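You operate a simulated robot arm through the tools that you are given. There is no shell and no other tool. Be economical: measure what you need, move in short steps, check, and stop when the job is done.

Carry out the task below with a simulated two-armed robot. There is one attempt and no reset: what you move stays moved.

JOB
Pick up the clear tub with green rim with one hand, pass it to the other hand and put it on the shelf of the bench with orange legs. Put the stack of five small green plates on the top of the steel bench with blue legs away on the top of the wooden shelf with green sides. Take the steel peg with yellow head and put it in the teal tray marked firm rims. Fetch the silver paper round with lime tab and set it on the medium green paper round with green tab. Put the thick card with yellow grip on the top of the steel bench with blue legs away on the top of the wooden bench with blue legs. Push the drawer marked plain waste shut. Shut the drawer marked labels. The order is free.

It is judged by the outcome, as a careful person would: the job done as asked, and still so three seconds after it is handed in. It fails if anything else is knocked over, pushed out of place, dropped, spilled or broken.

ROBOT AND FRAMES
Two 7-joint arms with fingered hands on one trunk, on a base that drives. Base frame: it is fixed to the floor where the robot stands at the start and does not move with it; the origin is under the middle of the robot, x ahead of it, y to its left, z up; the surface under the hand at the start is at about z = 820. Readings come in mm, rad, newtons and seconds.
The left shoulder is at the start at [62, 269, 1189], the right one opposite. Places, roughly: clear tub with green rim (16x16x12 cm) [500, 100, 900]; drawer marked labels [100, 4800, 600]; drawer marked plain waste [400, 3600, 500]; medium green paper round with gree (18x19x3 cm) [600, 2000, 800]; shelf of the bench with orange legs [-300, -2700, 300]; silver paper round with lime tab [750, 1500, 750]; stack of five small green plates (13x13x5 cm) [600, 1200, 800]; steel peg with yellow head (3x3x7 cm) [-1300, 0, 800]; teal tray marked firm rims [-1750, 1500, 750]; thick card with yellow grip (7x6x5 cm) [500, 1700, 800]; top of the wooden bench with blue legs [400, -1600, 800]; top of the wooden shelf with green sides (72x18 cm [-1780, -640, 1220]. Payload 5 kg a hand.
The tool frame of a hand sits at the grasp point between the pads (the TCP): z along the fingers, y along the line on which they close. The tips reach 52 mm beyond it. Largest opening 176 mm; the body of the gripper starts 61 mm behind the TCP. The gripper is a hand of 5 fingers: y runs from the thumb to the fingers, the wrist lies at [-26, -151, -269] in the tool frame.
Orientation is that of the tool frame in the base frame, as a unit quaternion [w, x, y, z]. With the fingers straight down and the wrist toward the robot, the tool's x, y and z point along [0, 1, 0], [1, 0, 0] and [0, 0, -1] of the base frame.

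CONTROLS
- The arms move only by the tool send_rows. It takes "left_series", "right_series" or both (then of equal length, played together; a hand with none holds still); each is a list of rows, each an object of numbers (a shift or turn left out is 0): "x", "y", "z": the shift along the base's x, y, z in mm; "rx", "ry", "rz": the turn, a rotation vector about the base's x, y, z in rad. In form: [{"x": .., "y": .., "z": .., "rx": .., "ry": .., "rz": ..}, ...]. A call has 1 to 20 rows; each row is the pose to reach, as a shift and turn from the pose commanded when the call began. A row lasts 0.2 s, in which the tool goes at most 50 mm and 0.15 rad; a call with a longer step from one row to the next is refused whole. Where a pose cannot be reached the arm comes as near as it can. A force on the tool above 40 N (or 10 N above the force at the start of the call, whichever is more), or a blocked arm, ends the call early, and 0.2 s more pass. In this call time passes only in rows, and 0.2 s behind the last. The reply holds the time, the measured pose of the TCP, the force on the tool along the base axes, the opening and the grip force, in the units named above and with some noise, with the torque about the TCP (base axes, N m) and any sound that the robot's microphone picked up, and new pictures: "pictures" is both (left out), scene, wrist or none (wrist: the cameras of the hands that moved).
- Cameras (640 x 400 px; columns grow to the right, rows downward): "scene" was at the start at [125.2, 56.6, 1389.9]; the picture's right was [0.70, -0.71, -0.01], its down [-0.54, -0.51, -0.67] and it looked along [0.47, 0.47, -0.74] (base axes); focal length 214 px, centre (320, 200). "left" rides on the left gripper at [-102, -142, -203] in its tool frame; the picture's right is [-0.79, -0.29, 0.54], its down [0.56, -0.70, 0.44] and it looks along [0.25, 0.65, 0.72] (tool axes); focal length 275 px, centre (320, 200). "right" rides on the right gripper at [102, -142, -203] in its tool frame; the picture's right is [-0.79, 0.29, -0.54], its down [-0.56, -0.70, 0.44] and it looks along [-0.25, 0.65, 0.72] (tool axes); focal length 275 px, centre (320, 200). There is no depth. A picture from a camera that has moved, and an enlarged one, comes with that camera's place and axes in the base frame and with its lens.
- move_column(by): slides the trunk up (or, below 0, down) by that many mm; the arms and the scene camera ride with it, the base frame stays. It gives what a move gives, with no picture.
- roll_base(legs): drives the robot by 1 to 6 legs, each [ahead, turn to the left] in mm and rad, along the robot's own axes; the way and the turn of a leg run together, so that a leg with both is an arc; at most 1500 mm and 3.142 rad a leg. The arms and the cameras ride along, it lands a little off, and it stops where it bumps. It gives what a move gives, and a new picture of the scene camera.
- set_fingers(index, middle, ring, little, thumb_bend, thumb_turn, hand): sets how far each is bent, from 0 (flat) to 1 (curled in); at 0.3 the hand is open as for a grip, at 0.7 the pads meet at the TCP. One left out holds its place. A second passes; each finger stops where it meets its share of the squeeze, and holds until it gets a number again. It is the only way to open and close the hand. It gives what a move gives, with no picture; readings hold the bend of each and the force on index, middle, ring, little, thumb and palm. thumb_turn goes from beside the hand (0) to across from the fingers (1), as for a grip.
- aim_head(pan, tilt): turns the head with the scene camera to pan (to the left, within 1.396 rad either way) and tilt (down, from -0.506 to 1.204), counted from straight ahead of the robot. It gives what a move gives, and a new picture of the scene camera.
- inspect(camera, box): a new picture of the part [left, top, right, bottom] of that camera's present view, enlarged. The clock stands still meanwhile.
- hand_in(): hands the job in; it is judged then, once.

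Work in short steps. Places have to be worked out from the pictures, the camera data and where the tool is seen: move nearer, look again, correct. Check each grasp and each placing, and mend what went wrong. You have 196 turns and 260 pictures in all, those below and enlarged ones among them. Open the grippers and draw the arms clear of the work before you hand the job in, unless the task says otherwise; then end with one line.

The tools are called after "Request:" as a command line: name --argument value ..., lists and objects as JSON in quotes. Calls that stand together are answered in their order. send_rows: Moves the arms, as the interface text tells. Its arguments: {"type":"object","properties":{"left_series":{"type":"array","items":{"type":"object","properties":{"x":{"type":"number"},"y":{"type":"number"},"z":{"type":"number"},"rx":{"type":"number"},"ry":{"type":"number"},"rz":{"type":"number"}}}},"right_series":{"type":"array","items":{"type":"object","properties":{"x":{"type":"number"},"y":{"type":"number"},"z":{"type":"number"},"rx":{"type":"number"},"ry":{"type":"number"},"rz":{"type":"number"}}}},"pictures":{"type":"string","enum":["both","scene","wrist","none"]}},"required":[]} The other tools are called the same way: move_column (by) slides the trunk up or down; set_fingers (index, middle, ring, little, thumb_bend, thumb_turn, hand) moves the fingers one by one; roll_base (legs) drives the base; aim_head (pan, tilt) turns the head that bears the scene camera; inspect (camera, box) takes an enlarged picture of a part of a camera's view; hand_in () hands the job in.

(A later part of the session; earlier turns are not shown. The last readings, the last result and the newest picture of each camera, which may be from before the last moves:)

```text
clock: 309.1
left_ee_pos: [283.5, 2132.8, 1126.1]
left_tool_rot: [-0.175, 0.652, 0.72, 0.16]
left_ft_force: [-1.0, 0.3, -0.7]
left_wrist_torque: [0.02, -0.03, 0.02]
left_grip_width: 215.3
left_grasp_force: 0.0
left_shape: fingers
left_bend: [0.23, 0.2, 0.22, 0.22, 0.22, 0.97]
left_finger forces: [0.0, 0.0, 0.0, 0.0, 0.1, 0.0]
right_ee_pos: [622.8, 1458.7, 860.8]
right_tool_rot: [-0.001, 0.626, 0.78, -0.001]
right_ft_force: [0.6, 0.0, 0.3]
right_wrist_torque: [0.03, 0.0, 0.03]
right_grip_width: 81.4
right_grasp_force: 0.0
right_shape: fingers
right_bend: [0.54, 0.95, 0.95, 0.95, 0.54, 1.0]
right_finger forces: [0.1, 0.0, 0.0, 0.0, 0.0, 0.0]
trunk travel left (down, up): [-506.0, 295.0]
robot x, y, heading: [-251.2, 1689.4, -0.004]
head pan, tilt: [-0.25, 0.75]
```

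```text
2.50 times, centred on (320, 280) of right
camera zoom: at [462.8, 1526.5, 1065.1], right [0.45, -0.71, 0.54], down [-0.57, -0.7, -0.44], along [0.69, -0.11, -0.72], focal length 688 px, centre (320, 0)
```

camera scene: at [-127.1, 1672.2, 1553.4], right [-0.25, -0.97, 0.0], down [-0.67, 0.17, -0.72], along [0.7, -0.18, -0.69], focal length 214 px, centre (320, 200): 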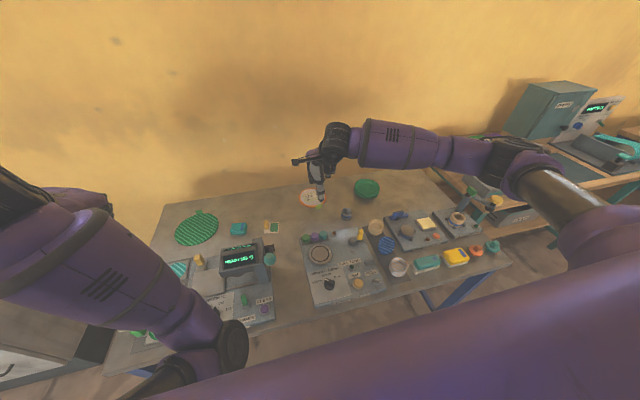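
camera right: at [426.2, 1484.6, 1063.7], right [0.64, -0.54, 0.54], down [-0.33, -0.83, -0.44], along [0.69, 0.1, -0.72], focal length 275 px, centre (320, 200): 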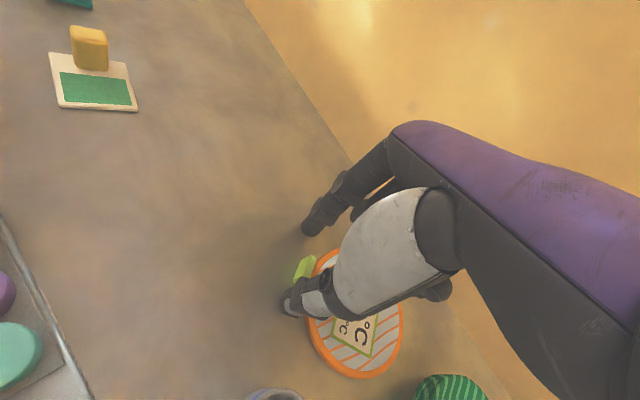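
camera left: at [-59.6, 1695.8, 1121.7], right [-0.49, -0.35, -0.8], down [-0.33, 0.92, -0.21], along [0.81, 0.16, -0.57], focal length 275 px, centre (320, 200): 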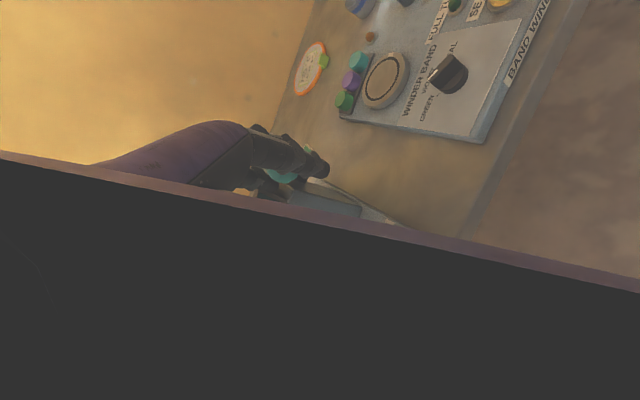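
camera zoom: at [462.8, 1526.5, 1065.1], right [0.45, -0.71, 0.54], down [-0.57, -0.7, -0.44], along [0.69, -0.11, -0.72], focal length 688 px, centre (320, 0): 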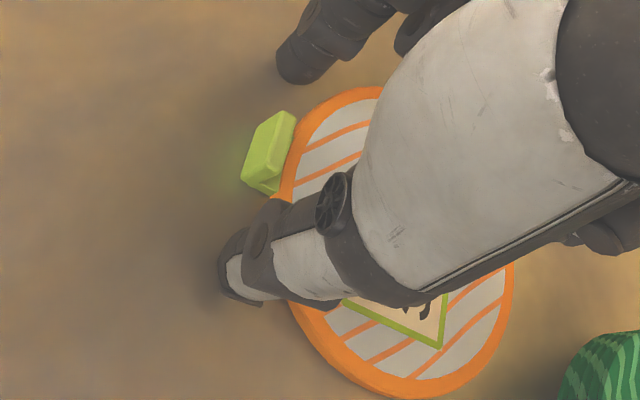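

Tips straddle the tab on line now. Lowering 3 mm and closing.

Request:
send_rows --right_series '[{"z": -4}]' --pictures "none"

Request:
set_fingers --hand "right" --index 0.75 --thumb_bend 0.75

Request:
inspect --camera "scene" --box '[300, 175, 350, 210]'

```text
clock: 309.5
left_ee_pos: [283.8, 2132.6, 1126.8]
left_tool_rot: [-0.174, 0.652, 0.72, 0.16]
left_ft_force: [0.0, 0.3, -0.5]
left_wrist_torque: [-0.01, -0.01, -0.01]
left_grip_width: 215.3
left_grasp_force: 0.0
left_shape: fingers
left_bend: [0.23, 0.2, 0.22, 0.22, 0.22, 0.97]
left_finger forces: [0.0, 0.0, 0.1, 0.1, 0.0, 0.0]
right_ee_pos: [624.2, 1459.2, 859.8]
right_tool_rot: [0.0, 0.625, 0.781, 0.0]
right_ft_force: [0.4, 0.0, 7.4]
right_wrist_torque: [0.22, -0.4, 0.0]
right_grip_width: 80.6
right_grasp_force: 4.1
right_shape: fingers
right_bend: [0.54, 0.95, 0.95, 0.95, 0.54, 1.0]
right_finger forces: [8.0, 0.0, 0.0, 0.0, 0.1, 0.0]
trunk travel left (down, up): [-506.0, 295.0]
robot x, y, heading: [-249.3, 1688.8, -0.001]
head pan, tilt: [-0.25, 0.75]
```

```text
clock: 310.5
left_ee_pos: [282.8, 2132.9, 1126.1]
left_tool_rot: [-0.174, 0.652, 0.72, 0.16]
left_ft_force: [-0.3, -0.5, 0.3]
left_wrist_torque: [0.01, -0.01, -0.01]
left_grip_width: 215.3
left_grasp_force: 0.1
left_shape: fingers
left_bend: [0.23, 0.2, 0.22, 0.22, 0.22, 0.97]
left_finger forces: [0.0, 0.0, 0.1, 0.0, 0.1, 0.1]
right_ee_pos: [622.7, 1459.0, 858.4]
right_tool_rot: [-0.001, 0.626, 0.78, -0.001]
right_ft_force: [-1.8, -0.3, 3.5]
right_wrist_torque: [0.07, -0.07, -0.05]
right_grip_width: 32.8
right_grasp_force: 18.3
right_shape: fingers
right_bend: [0.62, 0.95, 0.95, 0.95, 0.69, 1.0]
right_finger forces: [19.1, 0.0, 0.0, 0.0, 16.9, 0.0]
trunk travel left (down, up): [-506.0, 295.0]
robot x, y, heading: [-250.2, 1690.9, -0.004]
head pan, tilt: [-0.25, 0.75]
```

```text
11.43 times, centred on (325, 192) of scene
camera zoom: at [-129.3, 1671.9, 1553.8], right [-0.25, -0.97, 0.0], down [-0.67, 0.17, -0.72], along [0.7, -0.18, -0.69], focal length 2451 px, centre (263, 286)
```

zoom: 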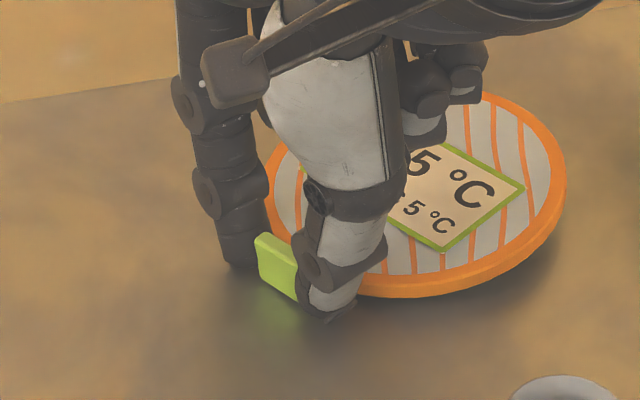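

Gripped (18 N). Lifting gently.

Request:
send_rows --right_series '[{"z": 15}, {"z": 40}, {"z": 70}, {"z": 105}, {"z": 140}]' --pictures "both"

```text
clock: 311.7
left_ee_pos: [283.8, 2133.5, 1127.1]
left_tool_rot: [-0.175, 0.651, 0.721, 0.16]
left_ft_force: [-0.9, 0.0, 0.3]
left_wrist_torque: [-0.02, -0.11, -0.08]
left_grip_width: 215.3
left_grasp_force: 0.0
left_shape: fingers
left_bend: [0.23, 0.2, 0.22, 0.22, 0.22, 0.97]
left_finger forces: [0.0, 0.0, 0.0, 0.1, 0.0, 0.0]
right_ee_pos: [622.4, 1459.1, 997.9]
right_tool_rot: [-0.002, 0.625, 0.781, -0.002]
right_ft_force: [-1.5, 0.1, -1.5]
right_wrist_torque: [0.01, -0.21, -0.07]
right_grip_width: 32.9
right_grasp_force: 16.4
right_shape: fingers
right_bend: [0.62, 0.95, 0.95, 0.95, 0.7, 1.0]
right_finger forces: [16.1, 0.0, 0.0, 0.0, 16.2, 0.0]
trunk travel left (down, up): [-506.0, 295.0]
robot x, y, heading: [-252.9, 1691.6, -0.001]
head pan, tilt: [-0.25, 0.75]
camera scene: at [-129.9, 1672.5, 1553.9], right [-0.25, -0.97, 0.0], down [-0.67, 0.17, -0.72], along [0.7, -0.18, -0.69], focal length 214 px, centre (320, 200)
camera right: at [462.1, 1528.5, 1201.8], right [0.46, -0.71, 0.54], down [-0.56, -0.7, -0.44], along [0.69, -0.11, -0.72], focal length 275 px, centre (320, 200)
```

scene: 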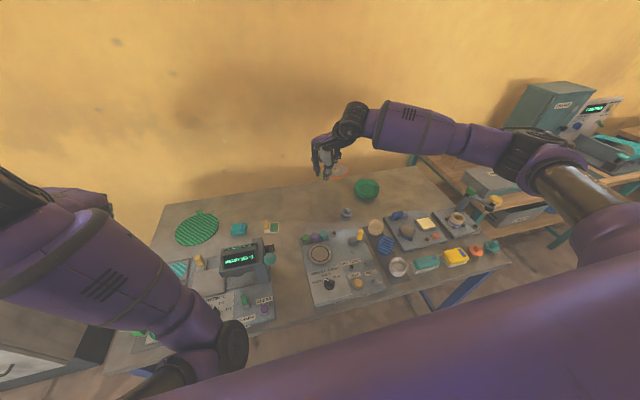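
right: 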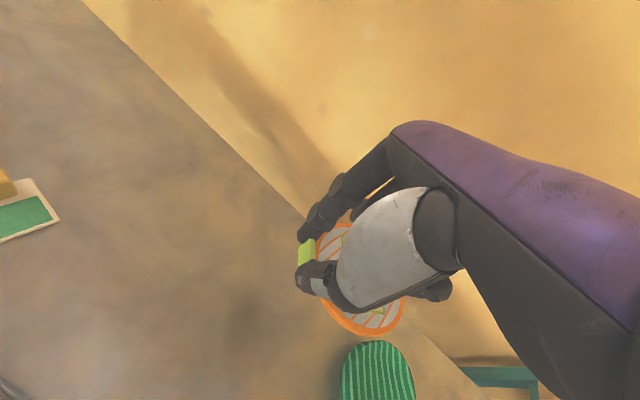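

Lifted. Zooming to see the disc's attitude in the grip.

Request:
inspect --camera "scene" --box '[290, 140, 370, 196]'

Request:
inspect --camera "right" --box '[240, 180, 440, 360]'

```text
7.14 times, centred on (330, 168) of scene
camera zoom: at [-129.9, 1672.5, 1553.9], right [-0.25, -0.97, 0.0], down [-0.67, 0.17, -0.72], along [0.7, -0.18, -0.69], focal length 1532 px, centre (249, 429)
```

zoom: 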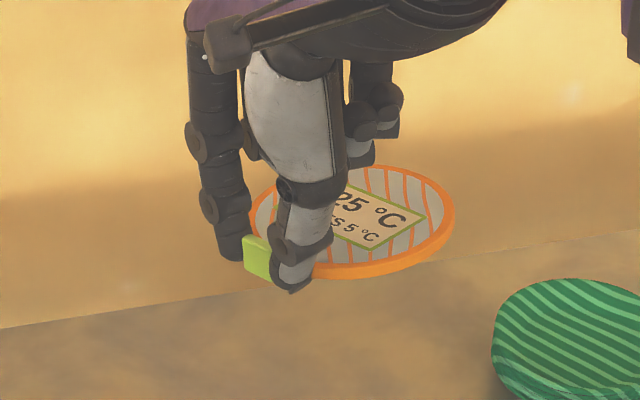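

```text
2.22 times, centred on (340, 270) of right
camera zoom: at [462.1, 1528.5, 1201.8], right [0.46, -0.71, 0.54], down [-0.56, -0.7, -0.44], along [0.69, -0.11, -0.72], focal length 612 px, centre (276, 44)
```

zoom: 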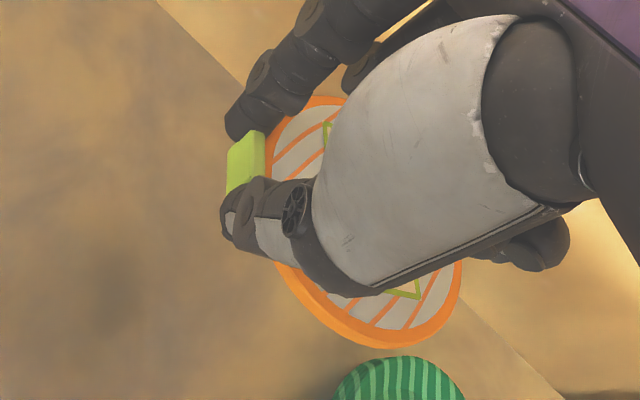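

The disc hangs level. Raising it and re-parking the base ~540 mm to the left, to place it over the green round.

Request:
send_rows --right_series '[{"z": 40}, {"z": 80}, {"z": 120}]' --pictures "none"

Request:
roll_base --legs '[[-350, 0], [0, 1.57], [540, 0], [0, -1.57], [330, 0]]'

Request:
aim_head --pan -0.15 --tilt 0.8

```text
clock: 312.5
left_ee_pos: [282.1, 2133.5, 1125.2]
left_tool_rot: [-0.175, 0.652, 0.72, 0.16]
left_ft_force: [-1.7, -0.1, 0.5]
left_wrist_torque: [-0.16, -0.18, -0.07]
left_grip_width: 215.3
left_grasp_force: 0.1
left_shape: fingers
left_bend: [0.23, 0.2, 0.22, 0.22, 0.22, 0.97]
left_finger forces: [0.0, 0.0, 0.1, 0.0, 0.0, 0.0]
right_ee_pos: [622.3, 1458.4, 1121.3]
right_tool_rot: [0.001, 0.625, 0.781, -0.001]
right_ft_force: [-2.4, 0.9, -1.4]
right_wrist_torque: [-0.14, -0.24, -0.05]
right_grip_width: 33.0
right_grasp_force: 15.9
right_shape: fingers
right_bend: [0.62, 0.95, 0.95, 0.95, 0.7, 1.0]
right_finger forces: [16.1, 0.0, 0.1, 0.0, 16.0, 0.0]
trunk travel left (down, up): [-506.0, 295.0]
robot x, y, heading: [-254.0, 1692.6, 0.001]
head pan, tilt: [-0.25, 0.75]
```

```text
clock: 333.5
left_ee_pos: [254.7, 2681.4, 1136.5]
left_tool_rot: [-0.179, 0.635, 0.733, 0.166]
left_ft_force: [0.6, -0.7, -0.6]
left_wrist_torque: [0.12, 0.11, 0.05]
left_grip_width: 215.3
left_grasp_force: 0.0
left_shape: fingers
left_bend: [0.23, 0.2, 0.22, 0.22, 0.22, 0.98]
left_finger forces: [0.0, 0.0, 0.0, 0.1, 0.0, 0.0]
right_ee_pos: [594.2, 1992.0, 1118.1]
right_tool_rot: [-0.001, 0.626, 0.78, -0.001]
right_ft_force: [0.2, -0.4, -1.1]
right_wrist_torque: [0.11, 0.01, 0.0]
right_grip_width: 32.5
right_grasp_force: 15.3
right_shape: fingers
right_bend: [0.62, 0.95, 0.95, 0.95, 0.7, 1.0]
right_finger forces: [15.8, 0.0, 0.0, 0.0, 15.6, 0.0]
trunk travel left (down, up): [-506.0, 295.0]
robot x, y, heading: [-282.7, 2229.2, -0.006]
head pan, tilt: [-0.25, 0.75]
camera scene: at [-158.8, 2212.1, 1553.6], right [-0.25, -0.97, 0.0], down [-0.67, 0.17, -0.72], along [0.7, -0.18, -0.69], focal length 214 px, centre (320, 200)
```

scene: 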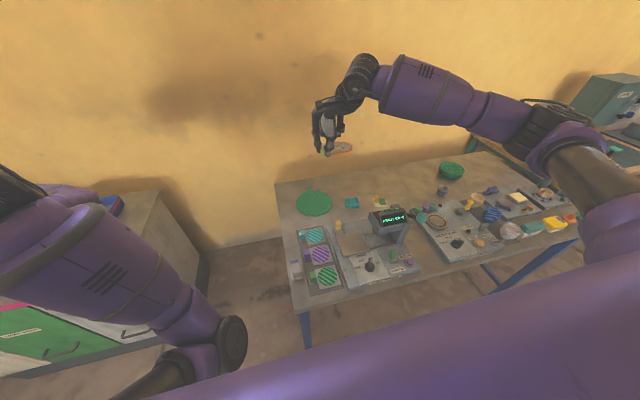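

```text
clock: 334.1
left_ee_pos: [247.5, 2680.4, 1140.1]
left_tool_rot: [-0.184, 0.638, 0.73, 0.165]
left_ft_force: [-1.5, -0.3, 1.1]
left_wrist_torque: [-0.02, -0.22, -0.06]
left_grip_width: 215.1
left_grasp_force: 0.0
left_shape: fingers
left_bend: [0.23, 0.2, 0.22, 0.22, 0.22, 0.97]
left_finger forces: [0.1, 0.0, 0.0, 0.0, 0.1, 0.0]
right_ee_pos: [575.4, 1992.0, 1132.8]
right_tool_rot: [0.005, 0.626, 0.78, 0.003]
right_ft_force: [-1.7, 0.1, 1.6]
right_wrist_torque: [-0.04, -0.18, -0.03]
right_grip_width: 32.4
right_grasp_force: 15.9
right_shape: fingers
right_bend: [0.61, 0.95, 0.95, 0.95, 0.71, 1.0]
right_finger forces: [15.8, 0.0, 0.1, 0.1, 15.8, 0.1]
trunk travel left (down, up): [-506.0, 295.0]
robot x, y, heading: [-283.1, 2235.6, -0.011]
head pan, tilt: [-0.15, 0.799]
camera scene: at [-162.7, 2220.5, 1550.1], right [-0.16, -0.99, 0.0], down [-0.72, 0.11, -0.69], along [0.68, -0.11, -0.73], focal length 214 px, centre (320, 200)
```

scene: 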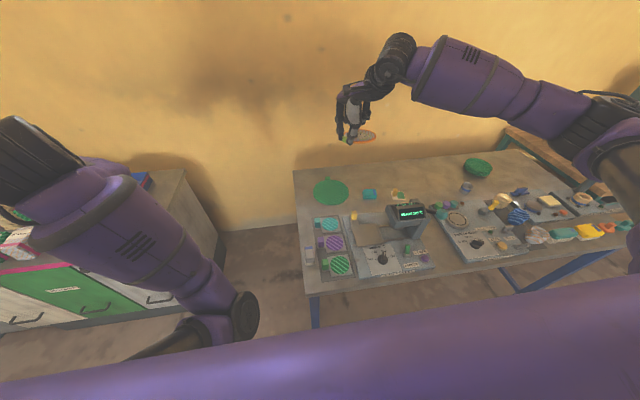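

Green round centre ≈ (581,2050). Moving the disc over it at z≈930 and checking.

Request:
send_rows --right_series '[{"x": -6, "y": 25, "z": -15}, {"x": -12, "y": 50, "z": -40}, {"x": -20, "y": 75, "z": -75}, {"x": -28, "y": 100, "z": -110}, {"x": -36, "y": 120, "z": -150}, {"x": -36, "y": 120, "z": -195}]' --pictures "wrist"

Request:
inspect --camera "scene" --box '[280, 130, 400, 220]'

```text
clock: 335.5
left_ee_pos: [247.8, 2679.2, 1137.9]
left_tool_rot: [-0.187, 0.639, 0.728, 0.163]
left_ft_force: [1.4, -0.8, 0.2]
left_wrist_torque: [0.1, 0.09, 0.05]
left_grip_width: 215.3
left_grasp_force: 0.1
left_shape: fingers
left_bend: [0.23, 0.2, 0.22, 0.22, 0.22, 0.97]
left_finger forces: [0.0, 0.0, 0.0, 0.0, 0.1, 0.1]
right_ee_pos: [544.1, 2110.3, 935.5]
right_tool_rot: [0.005, 0.626, 0.78, 0.003]
right_ft_force: [2.5, -1.2, 2.1]
right_wrist_torque: [0.09, 0.29, 0.05]
right_grip_width: 32.3
right_grasp_force: 15.9
right_shape: fingers
right_bend: [0.61, 0.95, 0.95, 0.95, 0.71, 1.0]
right_finger forces: [15.6, 0.0, 0.1, 0.0, 15.6, 0.1]
trunk travel left (down, up): [-506.0, 295.0]
robot x, y, heading: [-282.0, 2229.7, -0.001]
head pan, tilt: [-0.15, 0.799]
camera right: at [379.6, 2179.8, 1137.1], right [0.45, -0.71, 0.55], down [-0.56, -0.7, -0.45], along [0.7, -0.11, -0.71], focal length 275 px, centre (320, 200)
```

right: 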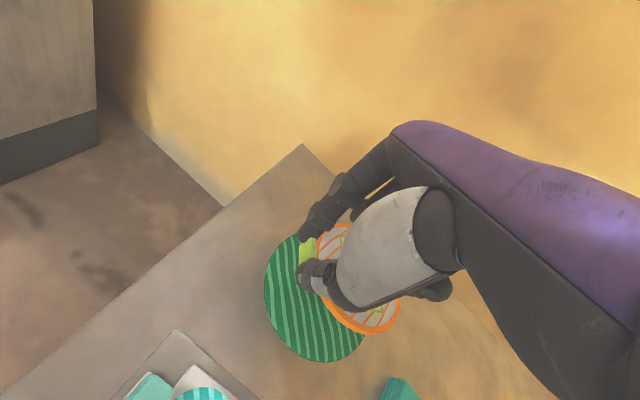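

```text
4.44 times, centred on (340, 175) of scene
camera zoom: at [-159.1, 2220.0, 1549.5], right [-0.16, -0.99, 0.0], down [-0.72, 0.11, -0.69], along [0.68, -0.11, -0.73], focal length 953 px, centre (231, 311)
```

zoom: 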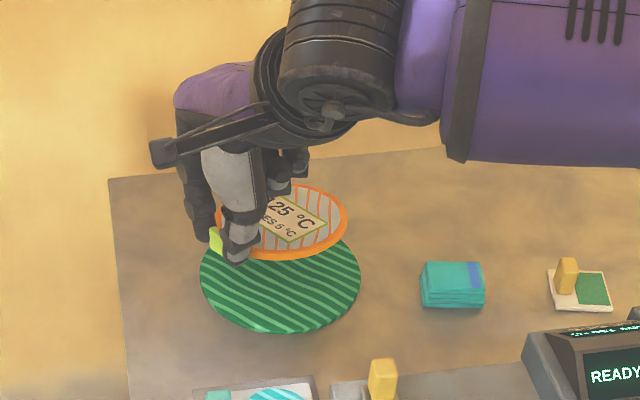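

Disc centre (580,2043) is over the green centre (577,2046). Lowering gently to touch.

Request:
send_rows --right_series '[{"x": -2, "y": 3, "z": -25}, {"x": -2, "y": 3, "z": -45}, {"x": -2, "y": 3, "z": -57}, {"x": -2, "y": 3, "z": -63}, {"x": -2, "y": 3, "z": -67}]' --pictures "none"

Request:
inspect --camera "scene" --box '[300, 150, 380, 210]'

```text
clock: 336.7
left_ee_pos: [248.3, 2678.9, 1138.5]
left_tool_rot: [-0.187, 0.639, 0.728, 0.163]
left_ft_force: [-0.3, -0.2, -0.4]
left_wrist_torque: [0.02, 0.04, 0.01]
left_grip_width: 215.2
left_grasp_force: 0.0
left_shape: fingers
left_bend: [0.23, 0.2, 0.22, 0.22, 0.22, 0.97]
left_finger forces: [0.0, 0.0, 0.0, 0.0, 0.0, 0.1]
right_ee_pos: [540.3, 2114.8, 869.1]
right_tool_rot: [0.005, 0.627, 0.779, 0.003]
right_ft_force: [1.3, -0.3, 0.0]
right_wrist_torque: [0.07, -0.04, 0.01]
right_grip_width: 32.2
right_grasp_force: 15.4
right_shape: fingers
right_bend: [0.61, 0.95, 0.95, 0.95, 0.7, 1.0]
right_finger forces: [15.3, 0.1, 0.0, 0.0, 15.7, 0.0]
trunk travel left (down, up): [-506.0, 295.0]
robot x, y, heading: [-281.0, 2235.1, -0.009]
head pan, tilt: [-0.15, 0.799]
```

```text
6.67 times, centred on (340, 180) of scene
camera zoom: at [-159.7, 2220.7, 1549.7], right [-0.16, -0.99, 0.0], down [-0.72, 0.11, -0.69], along [0.68, -0.11, -0.73], focal length 1430 px, centre (187, 333)
```

zoom: 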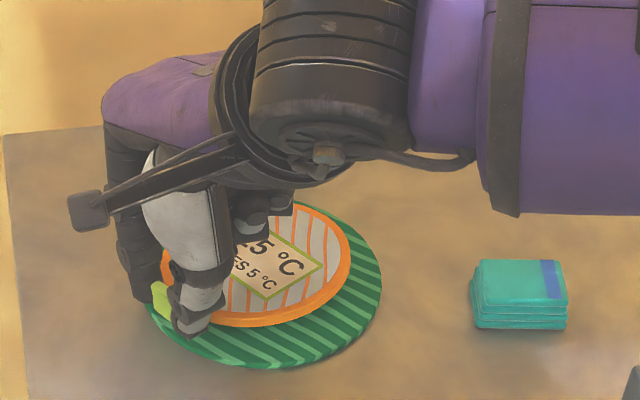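

Very near centred; small correction (−7,−4) and the final few millimetres down.

Request:
send_rows --right_series '[{"x": -7, "y": -4, "z": 0}, {"x": -7, "y": -4, "z": -3}, {"x": -7, "y": -4, "z": -5}, {"x": -7, "y": -4, "z": -7}]' --pictures "none"

Request:
inspect --camera "scene" --box '[300, 150, 380, 210]'

```text
clock: 337.7
left_ee_pos: [246.4, 2680.1, 1138.7]
left_tool_rot: [-0.186, 0.64, 0.727, 0.163]
left_ft_force: [0.7, -0.4, 0.7]
left_wrist_torque: [-0.01, 0.01, -0.03]
left_grip_width: 215.0
left_grasp_force: 0.0
left_shape: fingers
left_bend: [0.23, 0.2, 0.22, 0.22, 0.22, 0.97]
left_finger forces: [0.1, 0.0, 0.0, 0.0, 0.0, 0.0]
right_ee_pos: [534.5, 2111.1, 862.3]
right_tool_rot: [0.004, 0.626, 0.78, 0.003]
right_ft_force: [-1.1, -0.6, 7.5]
right_wrist_torque: [0.1, -0.27, 0.0]
right_grip_width: 32.3
right_grasp_force: 19.3
right_shape: fingers
right_bend: [0.61, 0.95, 0.95, 0.95, 0.7, 1.0]
right_finger forces: [21.4, 0.0, 0.1, 0.1, 16.9, 0.0]
trunk travel left (down, up): [-506.0, 295.0]
robot x, y, heading: [-287.5, 2231.7, -0.004]
head pan, tilt: [-0.15, 0.799]
```

```text
6.67 times, centred on (340, 180) of scene
camera zoom: at [-160.7, 2221.1, 1549.9], right [-0.16, -0.99, 0.0], down [-0.72, 0.11, -0.69], along [0.68, -0.11, -0.73], focal length 1430 px, centre (187, 333)
```

zoom: 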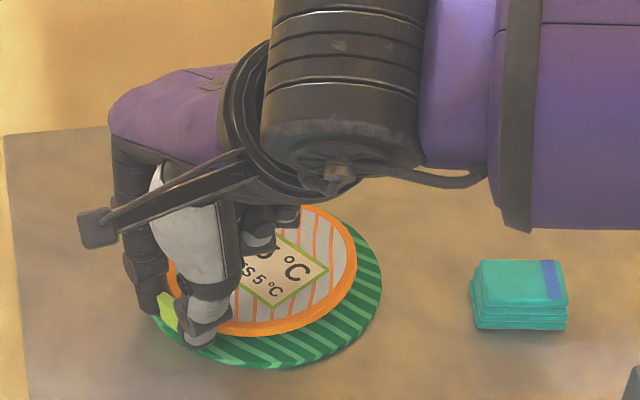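

Touching (7.5 N) and centred. Releasing, then lifting straight up.

Request:
set_fingers --hand "right" --index 0.56 --thumb_bend 0.62

Request:
send_rows --right_series '[{"z": 20}, {"z": 50}, {"z": 95}, {"z": 140}, {"z": 180}]' --pictures "none"

Request:
inspect --camera "scene" --box '[280, 140, 440, 250]'

```text
clock: 338.7
left_ee_pos: [246.6, 2680.7, 1138.8]
left_tool_rot: [-0.187, 0.639, 0.729, 0.163]
left_ft_force: [-0.3, 0.2, -0.1]
left_wrist_torque: [0.0, -0.04, -0.02]
left_grip_width: 215.1
left_grasp_force: 0.0
left_shape: fingers
left_bend: [0.23, 0.2, 0.22, 0.22, 0.22, 0.97]
left_finger forces: [0.0, 0.1, 0.0, 0.0, 0.1, 0.1]
right_ee_pos: [533.7, 2110.5, 864.5]
right_tool_rot: [0.006, 0.626, 0.78, 0.004]
right_ft_force: [-2.9, 0.7, 19.9]
right_wrist_torque: [0.46, -0.59, 0.1]
right_grip_width: 53.5
right_grasp_force: 9.8
right_shape: fingers
right_bend: [0.59, 0.95, 0.95, 0.95, 0.62, 1.0]
right_finger forces: [19.8, 0.0, 0.0, 0.0, 0.0, 0.1]
trunk travel left (down, up): [-506.0, 295.0]
robot x, y, heading: [-283.0, 2232.8, -0.003]
head pan, tilt: [-0.15, 0.799]
```

```text
clock: 339.9
left_ee_pos: [247.4, 2680.6, 1139.6]
left_tool_rot: [-0.186, 0.639, 0.728, 0.163]
left_ft_force: [0.3, 1.6, 0.2]
left_wrist_torque: [-0.06, -0.09, -0.05]
left_grip_width: 215.0
left_grasp_force: 0.0
left_shape: fingers
left_bend: [0.23, 0.2, 0.22, 0.22, 0.22, 0.97]
left_finger forces: [0.0, 0.1, 0.0, 0.0, 0.0, 0.1]
right_ee_pos: [532.5, 2111.5, 1042.1]
right_tool_rot: [0.004, 0.625, 0.78, 0.002]
right_ft_force: [-0.8, 0.9, -2.5]
right_wrist_torque: [-0.04, -0.25, -0.07]
right_grip_width: 59.7
right_grasp_force: 0.1
right_shape: fingers
right_bend: [0.56, 0.95, 0.95, 0.95, 0.62, 1.0]
right_finger forces: [0.0, 0.1, 0.0, 0.1, 0.0, 0.0]
trunk travel left (down, up): [-506.0, 295.0]
robot x, y, heading: [-284.9, 2236.8, -0.005]
head pan, tilt: [-0.15, 0.799]
```

```text
3.64 times, centred on (360, 195) of scene
camera zoom: at [-161.1, 2221.5, 1549.9], right [-0.15, -0.99, 0.0], down [-0.72, 0.11, -0.69], along [0.68, -0.11, -0.73], focal length 780 px, centre (174, 218)
```

zoom: 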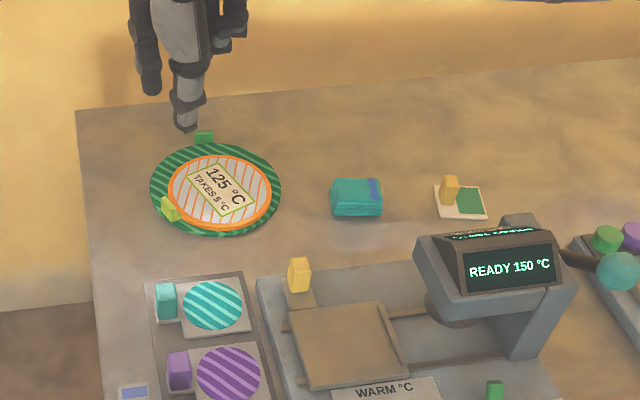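

The silver round sits centred on the green one. Next: park at y≈1480 so the right hand can take the plate stack (630,1226) and the left hand the card (520,1750).

Request:
send_rows --right_series '[{"z": 40}, {"z": 80}, {"z": 110}]' --pictures "none"

Request:
roll_base --legs '[[-340, 0], [0, -1.57], [750, 0], [0, 1.57], [365, 0]]'

Request:
aim_head --pan 0.0 --tilt 0.75

```text
clock: 340.7
left_ee_pos: [246.3, 2680.1, 1139.1]
left_tool_rot: [-0.186, 0.64, 0.727, 0.164]
left_ft_force: [-1.2, 1.0, 0.5]
left_wrist_torque: [-0.07, -0.12, -0.06]
left_grip_width: 215.0
left_grasp_force: 0.0
left_shape: fingers
left_bend: [0.23, 0.2, 0.22, 0.22, 0.22, 0.97]
left_finger forces: [0.0, 0.0, 0.0, 0.1, 0.0, 0.0]
right_ee_pos: [532.9, 2111.4, 1151.2]
right_tool_rot: [0.004, 0.625, 0.78, 0.002]
right_ft_force: [-2.7, 0.7, -1.4]
right_wrist_torque: [-0.12, -0.21, -0.04]
right_grip_width: 59.7
right_grasp_force: 0.0
right_shape: fingers
right_bend: [0.56, 0.95, 0.95, 0.95, 0.62, 1.0]
right_finger forces: [0.0, 0.0, 0.0, 0.0, 0.1, 0.0]
trunk travel left (down, up): [-506.0, 295.0]
robot x, y, heading: [-284.2, 2234.3, -0.006]
head pan, tilt: [-0.15, 0.799]
```

```text
clock: 350.3
left_ee_pos: [-174.8, 1690.0, 1145.5]
left_tool_rot: [-0.049, 0.953, 0.068, 0.29]
left_ft_force: [1.5, 2.8, 3.1]
left_wrist_torque: [-0.37, 0.14, -0.09]
left_grip_width: 214.8
left_grasp_force: 0.0
left_shape: fingers
left_bend: [0.23, 0.2, 0.22, 0.22, 0.22, 0.97]
left_finger forces: [0.1, 0.1, 0.0, 0.0, 0.1, 0.0]
right_ee_pos: [-771.4, 1436.1, 1177.6]
right_tool_rot: [0.022, 0.995, 0.097, -0.003]
right_ft_force: [-4.3, 2.8, 0.5]
right_wrist_torque: [-0.24, -0.39, 0.02]
right_grip_width: 60.1
right_grasp_force: 0.0
right_shape: fingers
right_bend: [0.56, 0.95, 0.95, 0.95, 0.62, 1.0]
right_finger forces: [0.1, 0.1, 0.0, 0.0, 0.1, 0.1]
trunk travel left (down, up): [-506.0, 295.0]
robot x, y, heading: [-598.5, 2215.2, -1.645]
head pan, tilt: [-0.15, 0.799]
stopped in leg 3: the robot was blocked; the commanded pose is now the measured one
camera scene: at [-623.5, 2095.3, 1550.0], right [-0.98, 0.22, 0.0], down [0.16, 0.71, -0.69], along [-0.15, -0.67, -0.73], focal length 214 px, centre (320, 200)
```

scene: 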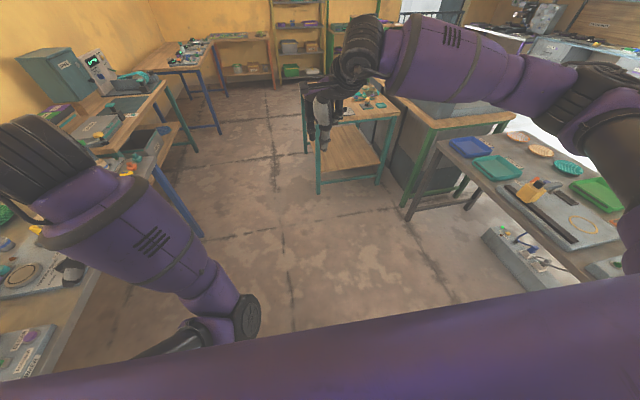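

```text
clock: 351.0
left_ee_pos: [-172.7, 1688.7, 1142.0]
left_tool_rot: [-0.052, 0.954, 0.069, 0.288]
left_ft_force: [0.6, -1.1, -0.4]
left_wrist_torque: [0.18, 0.09, 0.11]
left_grip_width: 215.1
left_grasp_force: 0.0
left_shape: fingers
left_bend: [0.23, 0.2, 0.22, 0.22, 0.22, 0.97]
left_finger forces: [0.0, 0.0, 0.0, 0.0, 0.0, 0.0]
right_ee_pos: [-766.0, 1433.2, 1172.7]
right_tool_rot: [0.018, 0.995, 0.097, -0.004]
right_ft_force: [1.7, -2.4, -1.0]
right_wrist_torque: [0.16, 0.14, -0.01]
right_grip_width: 60.0
right_grasp_force: 0.1
right_shape: fingers
right_bend: [0.56, 0.95, 0.95, 0.95, 0.62, 1.0]
right_finger forces: [0.0, 0.0, 0.0, 0.0, 0.0, 0.0]
trunk travel left (down, up): [-506.0, 295.0]
robot x, y, heading: [-597.2, 2213.8, -1.639]
head pan, tilt: [0.0, 0.75]
camera scene: at [-608.8, 2086.7, 1553.5], right [-1.0, 0.07, 0.0], down [0.05, 0.69, -0.72], along [-0.05, -0.72, -0.69], focal length 214 px, centre (320, 200)
```

scene: 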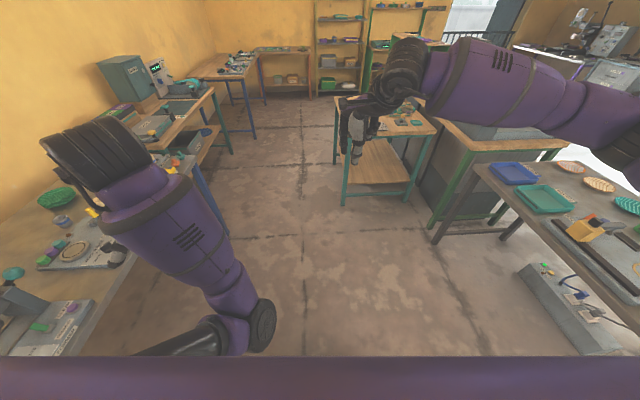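

It stopped just after the turn with no obvious obstacle. Straightening the heading and retrying forward in a shorter leg.

Request:
roll_base --legs '[[0, 0.07], [300, 0]]'

```text
clock: 354.1
left_ee_pos: [-130.4, 1425.0, 1146.7]
left_tool_rot: [-0.067, 0.946, 0.119, 0.292]
left_ft_force: [0.4, -1.5, -0.8]
left_wrist_torque: [0.12, -0.01, 0.03]
left_grip_width: 215.1
left_grasp_force: 0.0
left_shape: fingers
left_bend: [0.23, 0.19, 0.22, 0.22, 0.22, 0.98]
left_finger forces: [0.1, 0.0, 0.0, 0.0, 0.0, 0.1]
right_ee_pos: [-714.5, 1125.9, 1173.9]
right_tool_rot: [0.019, 0.991, 0.132, -0.002]
right_ft_force: [-0.7, -1.1, -1.5]
right_wrist_torque: [0.07, -0.05, 0.07]
right_grip_width: 59.8
right_grasp_force: 0.1
right_shape: fingers
right_bend: [0.56, 0.95, 0.95, 0.95, 0.62, 1.0]
right_finger forces: [0.0, 0.0, 0.0, 0.0, 0.0, 0.1]
trunk travel left (down, up): [-506.0, 295.0]
robot x, y, heading: [-598.6, 1915.2, -1.571]
head pan, tilt: [0.0, 0.75]
camera scene: at [-601.6, 1789.5, 1553.5], right [-1.0, 0.0, 0.0], down [0.0, 0.69, -0.72], along [0.0, -0.72, -0.69], focal length 214 px, centre (320, 200)
```

scene: 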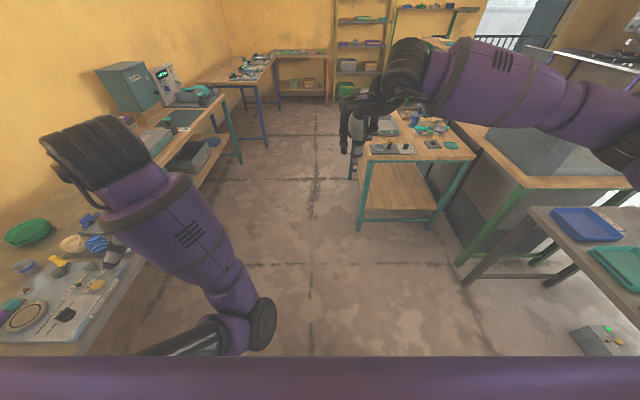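

Good. Continuing to y≈1480, turning to the bench and moving in.

Request:
roll_base --legs '[[435, 0], [0, 1.571], [345, 0]]'

Request:
inspect --camera "scene" --box '[180, 160, 460, 320]'

```text
clock: 366.0
left_ee_pos: [245.3, 1916.3, 1148.6]
left_tool_rot: [-0.265, 0.589, 0.747, 0.16]
left_ft_force: [1.6, 1.4, 0.0]
left_wrist_torque: [-0.16, 0.06, 0.06]
left_grip_width: 215.3
left_grasp_force: 0.1
left_shape: fingers
left_bend: [0.23, 0.2, 0.22, 0.22, 0.22, 0.98]
left_finger forces: [0.0, 0.0, 0.0, 0.0, 0.1, 0.0]
right_ee_pos: [519.0, 1319.3, 1183.4]
right_tool_rot: [0.021, 0.621, 0.783, 0.015]
right_ft_force: [1.1, 1.0, -0.5]
right_wrist_torque: [-0.27, 0.1, -0.01]
right_grip_width: 59.8
right_grasp_force: 0.0
right_shape: fingers
right_bend: [0.56, 0.95, 0.95, 0.95, 0.62, 1.0]
right_finger forces: [0.0, 0.1, 0.0, 0.0, 0.0, 0.1]
trunk travel left (down, up): [-506.0, 295.0]
robot x, y, heading: [-249.1, 1447.5, -0.029]
head pan, tilt: [0.0, 0.75]
camera scene: at [-126.5, 1443.6, 1553.7], right [-0.03, -1.0, 0.0], down [-0.69, 0.02, -0.72], along [0.72, -0.02, -0.69], focal length 214 px, centre (320, 200)
```

scene: 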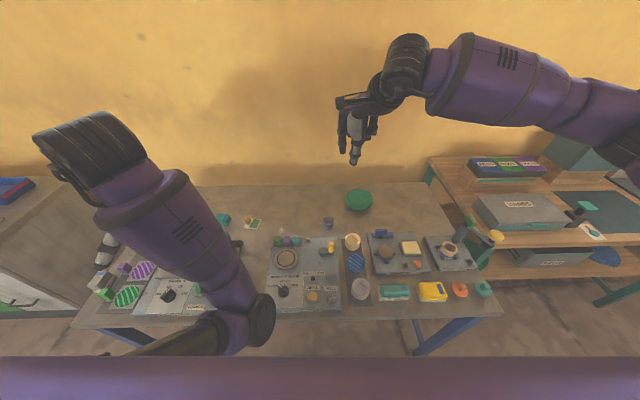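

```text
2.29 times, centred on (320, 240) of scene
camera zoom: at [-126.5, 1443.6, 1553.7], right [-0.03, -1.0, 0.0], down [-0.69, 0.02, -0.72], along [0.72, -0.02, -0.69], focal length 490 px, centre (320, 109)
```

zoom: 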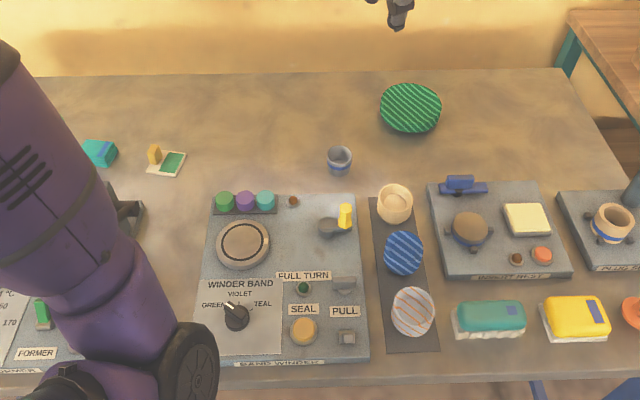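

Plates at ≈(615,1230), card grip ≈(517,1753). Opening the right hand wide and bringing it above the plate stack.

Request:
set_fingers --hand "right" --index 0.3 --middle 0.3 --ring 0.3 --little 0.3 --thumb_bend 0.3

Request:
send_rows --right_series '[{"x": 18, "y": -16, "z": -30, "rz": -0.03}, {"x": 36, "y": -32, "z": -65, "rz": -0.06}, {"x": 54, "y": -48, "z": -100, "rz": -0.1}, {"x": 72, "y": -66, "z": -140, "rz": -0.14}, {"x": 88, "y": -82, "z": -180, "rz": -0.18}, {"x": 98, "y": -91, "z": -220, "rz": -0.22}]' --pictures "wrist"

Request:
inspect --camera "scene" --box '[310, 140, 410, 220]'

```text
clock: 366.2
left_ee_pos: [223.2, 1934.0, 1160.8]
left_tool_rot: [-0.29, 0.572, 0.751, 0.155]
left_ft_force: [-5.8, 5.1, -0.6]
left_wrist_torque: [-0.48, -0.64, -0.18]
left_grip_width: 215.4
left_grasp_force: 0.1
left_shape: fingers
left_bend: [0.23, 0.19, 0.22, 0.22, 0.22, 0.98]
left_finger forces: [0.0, 0.0, 0.0, 0.0, 0.0, 0.0]
right_ee_pos: [486.0, 1319.4, 1204.9]
right_tool_rot: [0.032, 0.628, 0.778, 0.02]
right_ft_force: [-2.0, 0.0, 2.5]
right_wrist_torque: [-0.1, -0.35, -0.07]
right_grip_width: 176.7
right_grasp_force: 0.0
right_shape: fingers
right_bend: [0.3, 0.8, 0.8, 0.82, 0.35, 0.98]
right_finger forces: [0.1, 0.0, 0.0, 0.0, 0.1, 0.0]
trunk travel left (down, up): [-506.0, 295.0]
robot x, y, heading: [-250.0, 1446.7, -0.029]
head pan, tilt: [0.0, 0.75]
stopped (right hand): the force on the tool passed its limit at 85 N (the readings are from after the stop); the commanded pose is now the measured one
```

```text
clock: 367.6
left_ee_pos: [231.2, 1921.4, 1154.8]
left_tool_rot: [-0.29, 0.588, 0.739, 0.155]
left_ft_force: [0.2, -0.1, -0.9]
left_wrist_torque: [-0.02, 0.07, 0.0]
left_grip_width: 215.3
left_grasp_force: 0.0
left_shape: fingers
left_bend: [0.23, 0.19, 0.22, 0.22, 0.22, 0.98]
left_finger forces: [0.1, 0.0, 0.0, 0.1, 0.0, 0.0]
right_ee_pos: [590.8, 1226.3, 980.9]
right_tool_rot: [0.033, 0.71, 0.704, 0.017]
right_ft_force: [1.2, 0.3, 3.2]
right_wrist_torque: [-0.1, 0.22, 0.02]
right_grip_width: 186.7
right_grasp_force: 0.0
right_shape: fingers
right_bend: [0.3, 0.3, 0.3, 0.3, 0.3, 0.97]
right_finger forces: [0.0, 0.1, 0.0, 0.0, 0.0, 0.0]
trunk travel left (down, up): [-506.0, 295.0]
robot x, y, heading: [-252.8, 1444.3, -0.034]
head pan, tilt: [0.0, 0.75]
camera right: at [435.4, 1332.9, 1172.0], right [0.24, -0.78, 0.58], down [-0.67, -0.56, -0.48], along [0.7, -0.27, -0.66], focal length 275 px, centre (320, 200)
```

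right: 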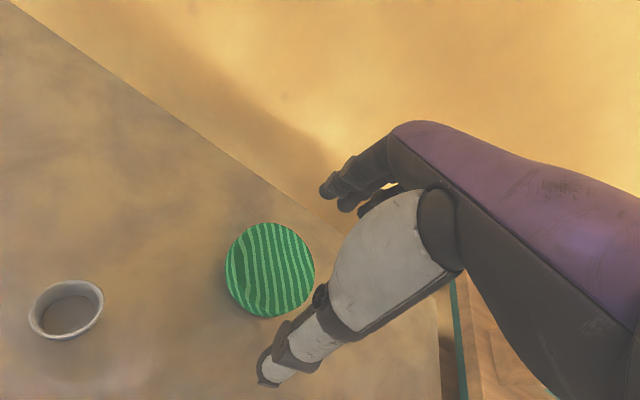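

```text
5.00 times, centred on (360, 180) of scene
camera zoom: at [-126.5, 1441.9, 1553.6], right [-0.03, -1.0, 0.0], down [-0.69, 0.02, -0.72], along [0.72, -0.02, -0.69], focal length 1072 px, centre (120, 300)
```

zoom: 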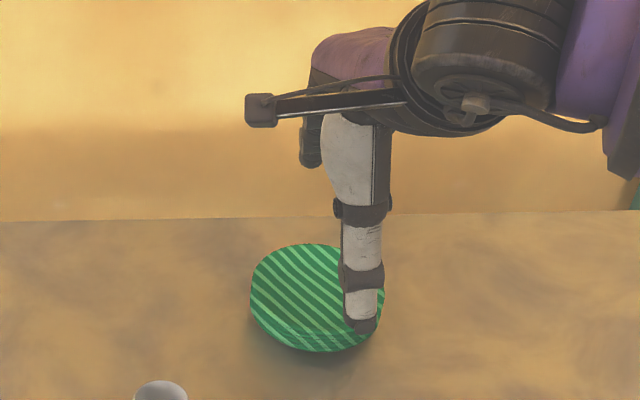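

Stack centre (618,1230). Correcting and descending around the stack to z≈868.

Request:
send_rows --right_series '[{"x": 14, "y": 2, "z": -20, "rx": 0.01, "ry": 0.035}, {"x": 27, "y": 4, "z": -50, "rx": 0.022, "ry": 0.07}, {"x": 27, "y": 4, "z": -85, "rx": 0.022, "ry": 0.07}, {"x": 27, "y": 4, "z": -105, "rx": 0.022, "ry": 0.07}, {"x": 27, "y": 4, "z": -113, "rx": 0.022, "ry": 0.07}]' --pictures "wrist"

Request:
inspect --camera "scene" --box '[310, 140, 410, 220]'

```text
clock: 368.8
left_ee_pos: [230.7, 1921.7, 1154.7]
left_tool_rot: [-0.289, 0.589, 0.739, 0.155]
left_ft_force: [0.7, 0.4, -0.3]
left_wrist_torque: [0.05, 0.04, 0.01]
left_grip_width: 215.3
left_grasp_force: 0.0
left_shape: fingers
left_bend: [0.23, 0.19, 0.22, 0.22, 0.22, 0.98]
left_finger forces: [0.0, 0.0, 0.0, 0.0, 0.0, 0.0]
right_ee_pos: [614.7, 1229.9, 867.9]
right_tool_rot: [0.0, 0.709, 0.705, -0.001]
right_ft_force: [0.4, -0.3, -0.7]
right_wrist_torque: [0.02, 0.02, 0.01]
right_grip_width: 186.5
right_grasp_force: 0.0
right_shape: fingers
right_bend: [0.3, 0.3, 0.3, 0.3, 0.3, 0.97]
right_finger forces: [0.1, 0.0, 0.1, 0.0, 0.1, 0.1]
trunk travel left (down, up): [-506.0, 295.0]
robot x, y, heading: [-252.5, 1445.6, -0.034]
head pan, tilt: [0.0, 0.75]
camera right: at [473.8, 1331.6, 1071.6], right [0.28, -0.79, 0.54], down [-0.71, -0.55, -0.44], along [0.65, -0.26, -0.72], focal length 275 px, centre (320, 200)
```

right: 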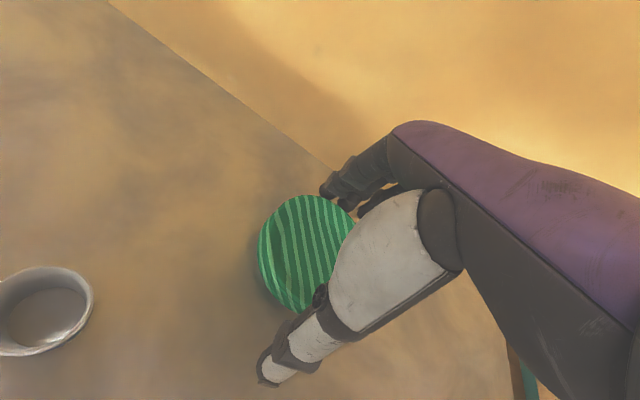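

```text
5.00 times, centred on (360, 180) of scene
camera zoom: at [-126.6, 1441.7, 1553.7], right [-0.03, -1.0, 0.0], down [-0.69, 0.02, -0.72], along [0.72, -0.02, -0.69], focal length 1072 px, centre (120, 300)
```

zoom: 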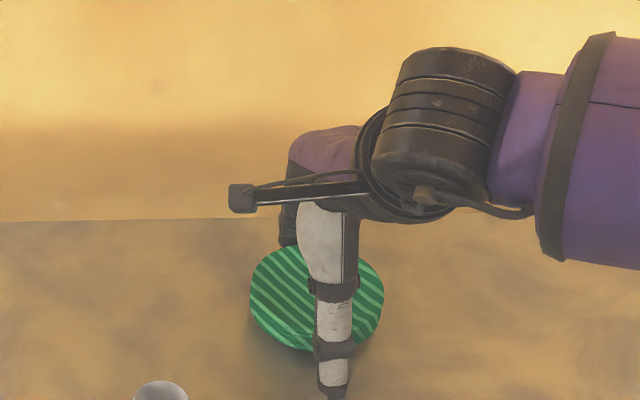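

Stack lies between thumb and fingers. Closing the hand.

Request:
set_fingers --hand "right" --index 0.6 --middle 0.6 --ring 0.6 --little 0.6 --thumb_bend 0.6

Request:
inspect --camera "scene" --box '[310, 140, 410, 220]'

```text
clock: 369.8
left_ee_pos: [231.5, 1922.5, 1153.5]
left_tool_rot: [-0.289, 0.587, 0.74, 0.156]
left_ft_force: [-0.5, 0.1, 0.8]
left_wrist_torque: [0.02, -0.03, 0.04]
left_grip_width: 215.2
left_grasp_force: 0.0
left_shape: fingers
left_bend: [0.23, 0.19, 0.22, 0.22, 0.22, 0.98]
left_finger forces: [0.1, 0.0, 0.0, 0.1, 0.0, 0.0]
right_ee_pos: [615.4, 1229.1, 870.6]
right_tool_rot: [0.0, 0.71, 0.704, 0.001]
right_ft_force: [1.9, -0.7, 6.4]
right_wrist_torque: [-0.06, -0.39, 0.04]
right_grip_width: 132.8
right_grasp_force: 32.3
right_shape: fingers
right_bend: [0.44, 0.47, 0.53, 0.6, 0.43, 0.99]
right_finger forces: [11.4, 10.3, 10.0, 0.1, 32.8, 0.0]
trunk travel left (down, up): [-506.0, 295.0]
robot x, y, heading: [-253.9, 1445.7, -0.029]
head pan, tilt: [0.0, 0.75]
```

```text
5.00 times, centred on (360, 180) of scene
camera zoom: at [-127.3, 1441.8, 1553.8], right [-0.03, -1.0, 0.0], down [-0.69, 0.02, -0.72], along [0.72, -0.02, -0.69], focal length 1072 px, centre (120, 300)
```

zoom: 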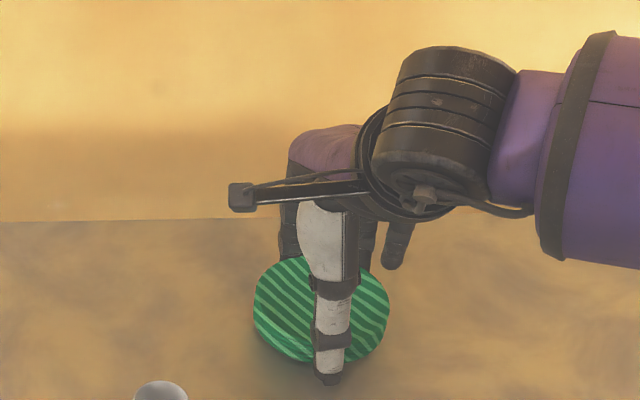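

Firm grip (32 N). Lifting slowly and checking that all five come along.

Request:
send_rows --right_series '[{"z": 10}, {"z": 25}, {"z": 50}, {"z": 80}]' --pictures "wrist"

Request:
inspect --camera "scene" --box '[310, 130, 410, 210]'

```text
clock: 370.8
left_ee_pos: [230.7, 1922.8, 1154.3]
left_tool_rot: [-0.289, 0.588, 0.739, 0.155]
left_ft_force: [-0.3, 0.5, 1.0]
left_wrist_torque: [-0.06, -0.08, -0.01]
left_grip_width: 215.2
left_grasp_force: 0.1
left_shape: fingers
left_bend: [0.23, 0.19, 0.22, 0.22, 0.22, 0.98]
left_finger forces: [0.0, 0.1, 0.0, 0.0, 0.0, 0.0]
right_ee_pos: [614.4, 1231.0, 947.7]
right_tool_rot: [0.0, 0.71, 0.704, -0.002]
right_ft_force: [-0.9, 0.1, -1.2]
right_wrist_torque: [-0.03, -0.15, -0.07]
right_grip_width: 133.0
right_grasp_force: 31.8
right_shape: fingers
right_bend: [0.44, 0.47, 0.53, 0.6, 0.43, 0.99]
right_finger forces: [10.8, 9.9, 9.8, 0.0, 33.3, 0.0]
trunk travel left (down, up): [-506.0, 295.0]
robot x, y, heading: [-250.5, 1446.1, -0.032]
head pan, tilt: [0.0, 0.75]
camera right: at [473.5, 1333.5, 1151.5], right [0.28, -0.79, 0.54], down [-0.71, -0.55, -0.44], along [0.65, -0.26, -0.72], focal length 275 px, centre (320, 200)
```

right: 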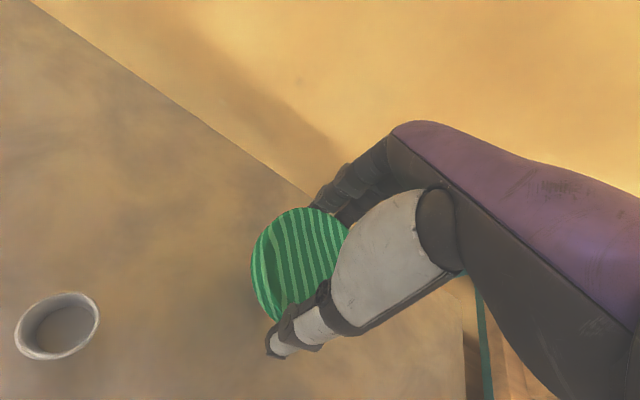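

```text
5.00 times, centred on (360, 170) of scene
camera zoom: at [-128.0, 1442.3, 1553.9], right [-0.03, -1.0, 0.0], down [-0.69, 0.02, -0.72], along [0.72, -0.02, -0.69], focal length 1072 px, centre (120, 350)
```

zoom: 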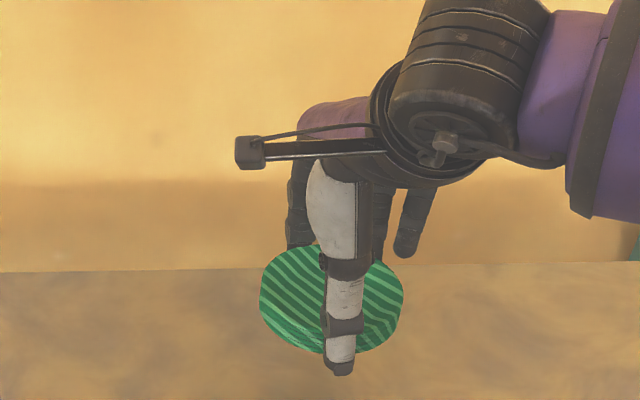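

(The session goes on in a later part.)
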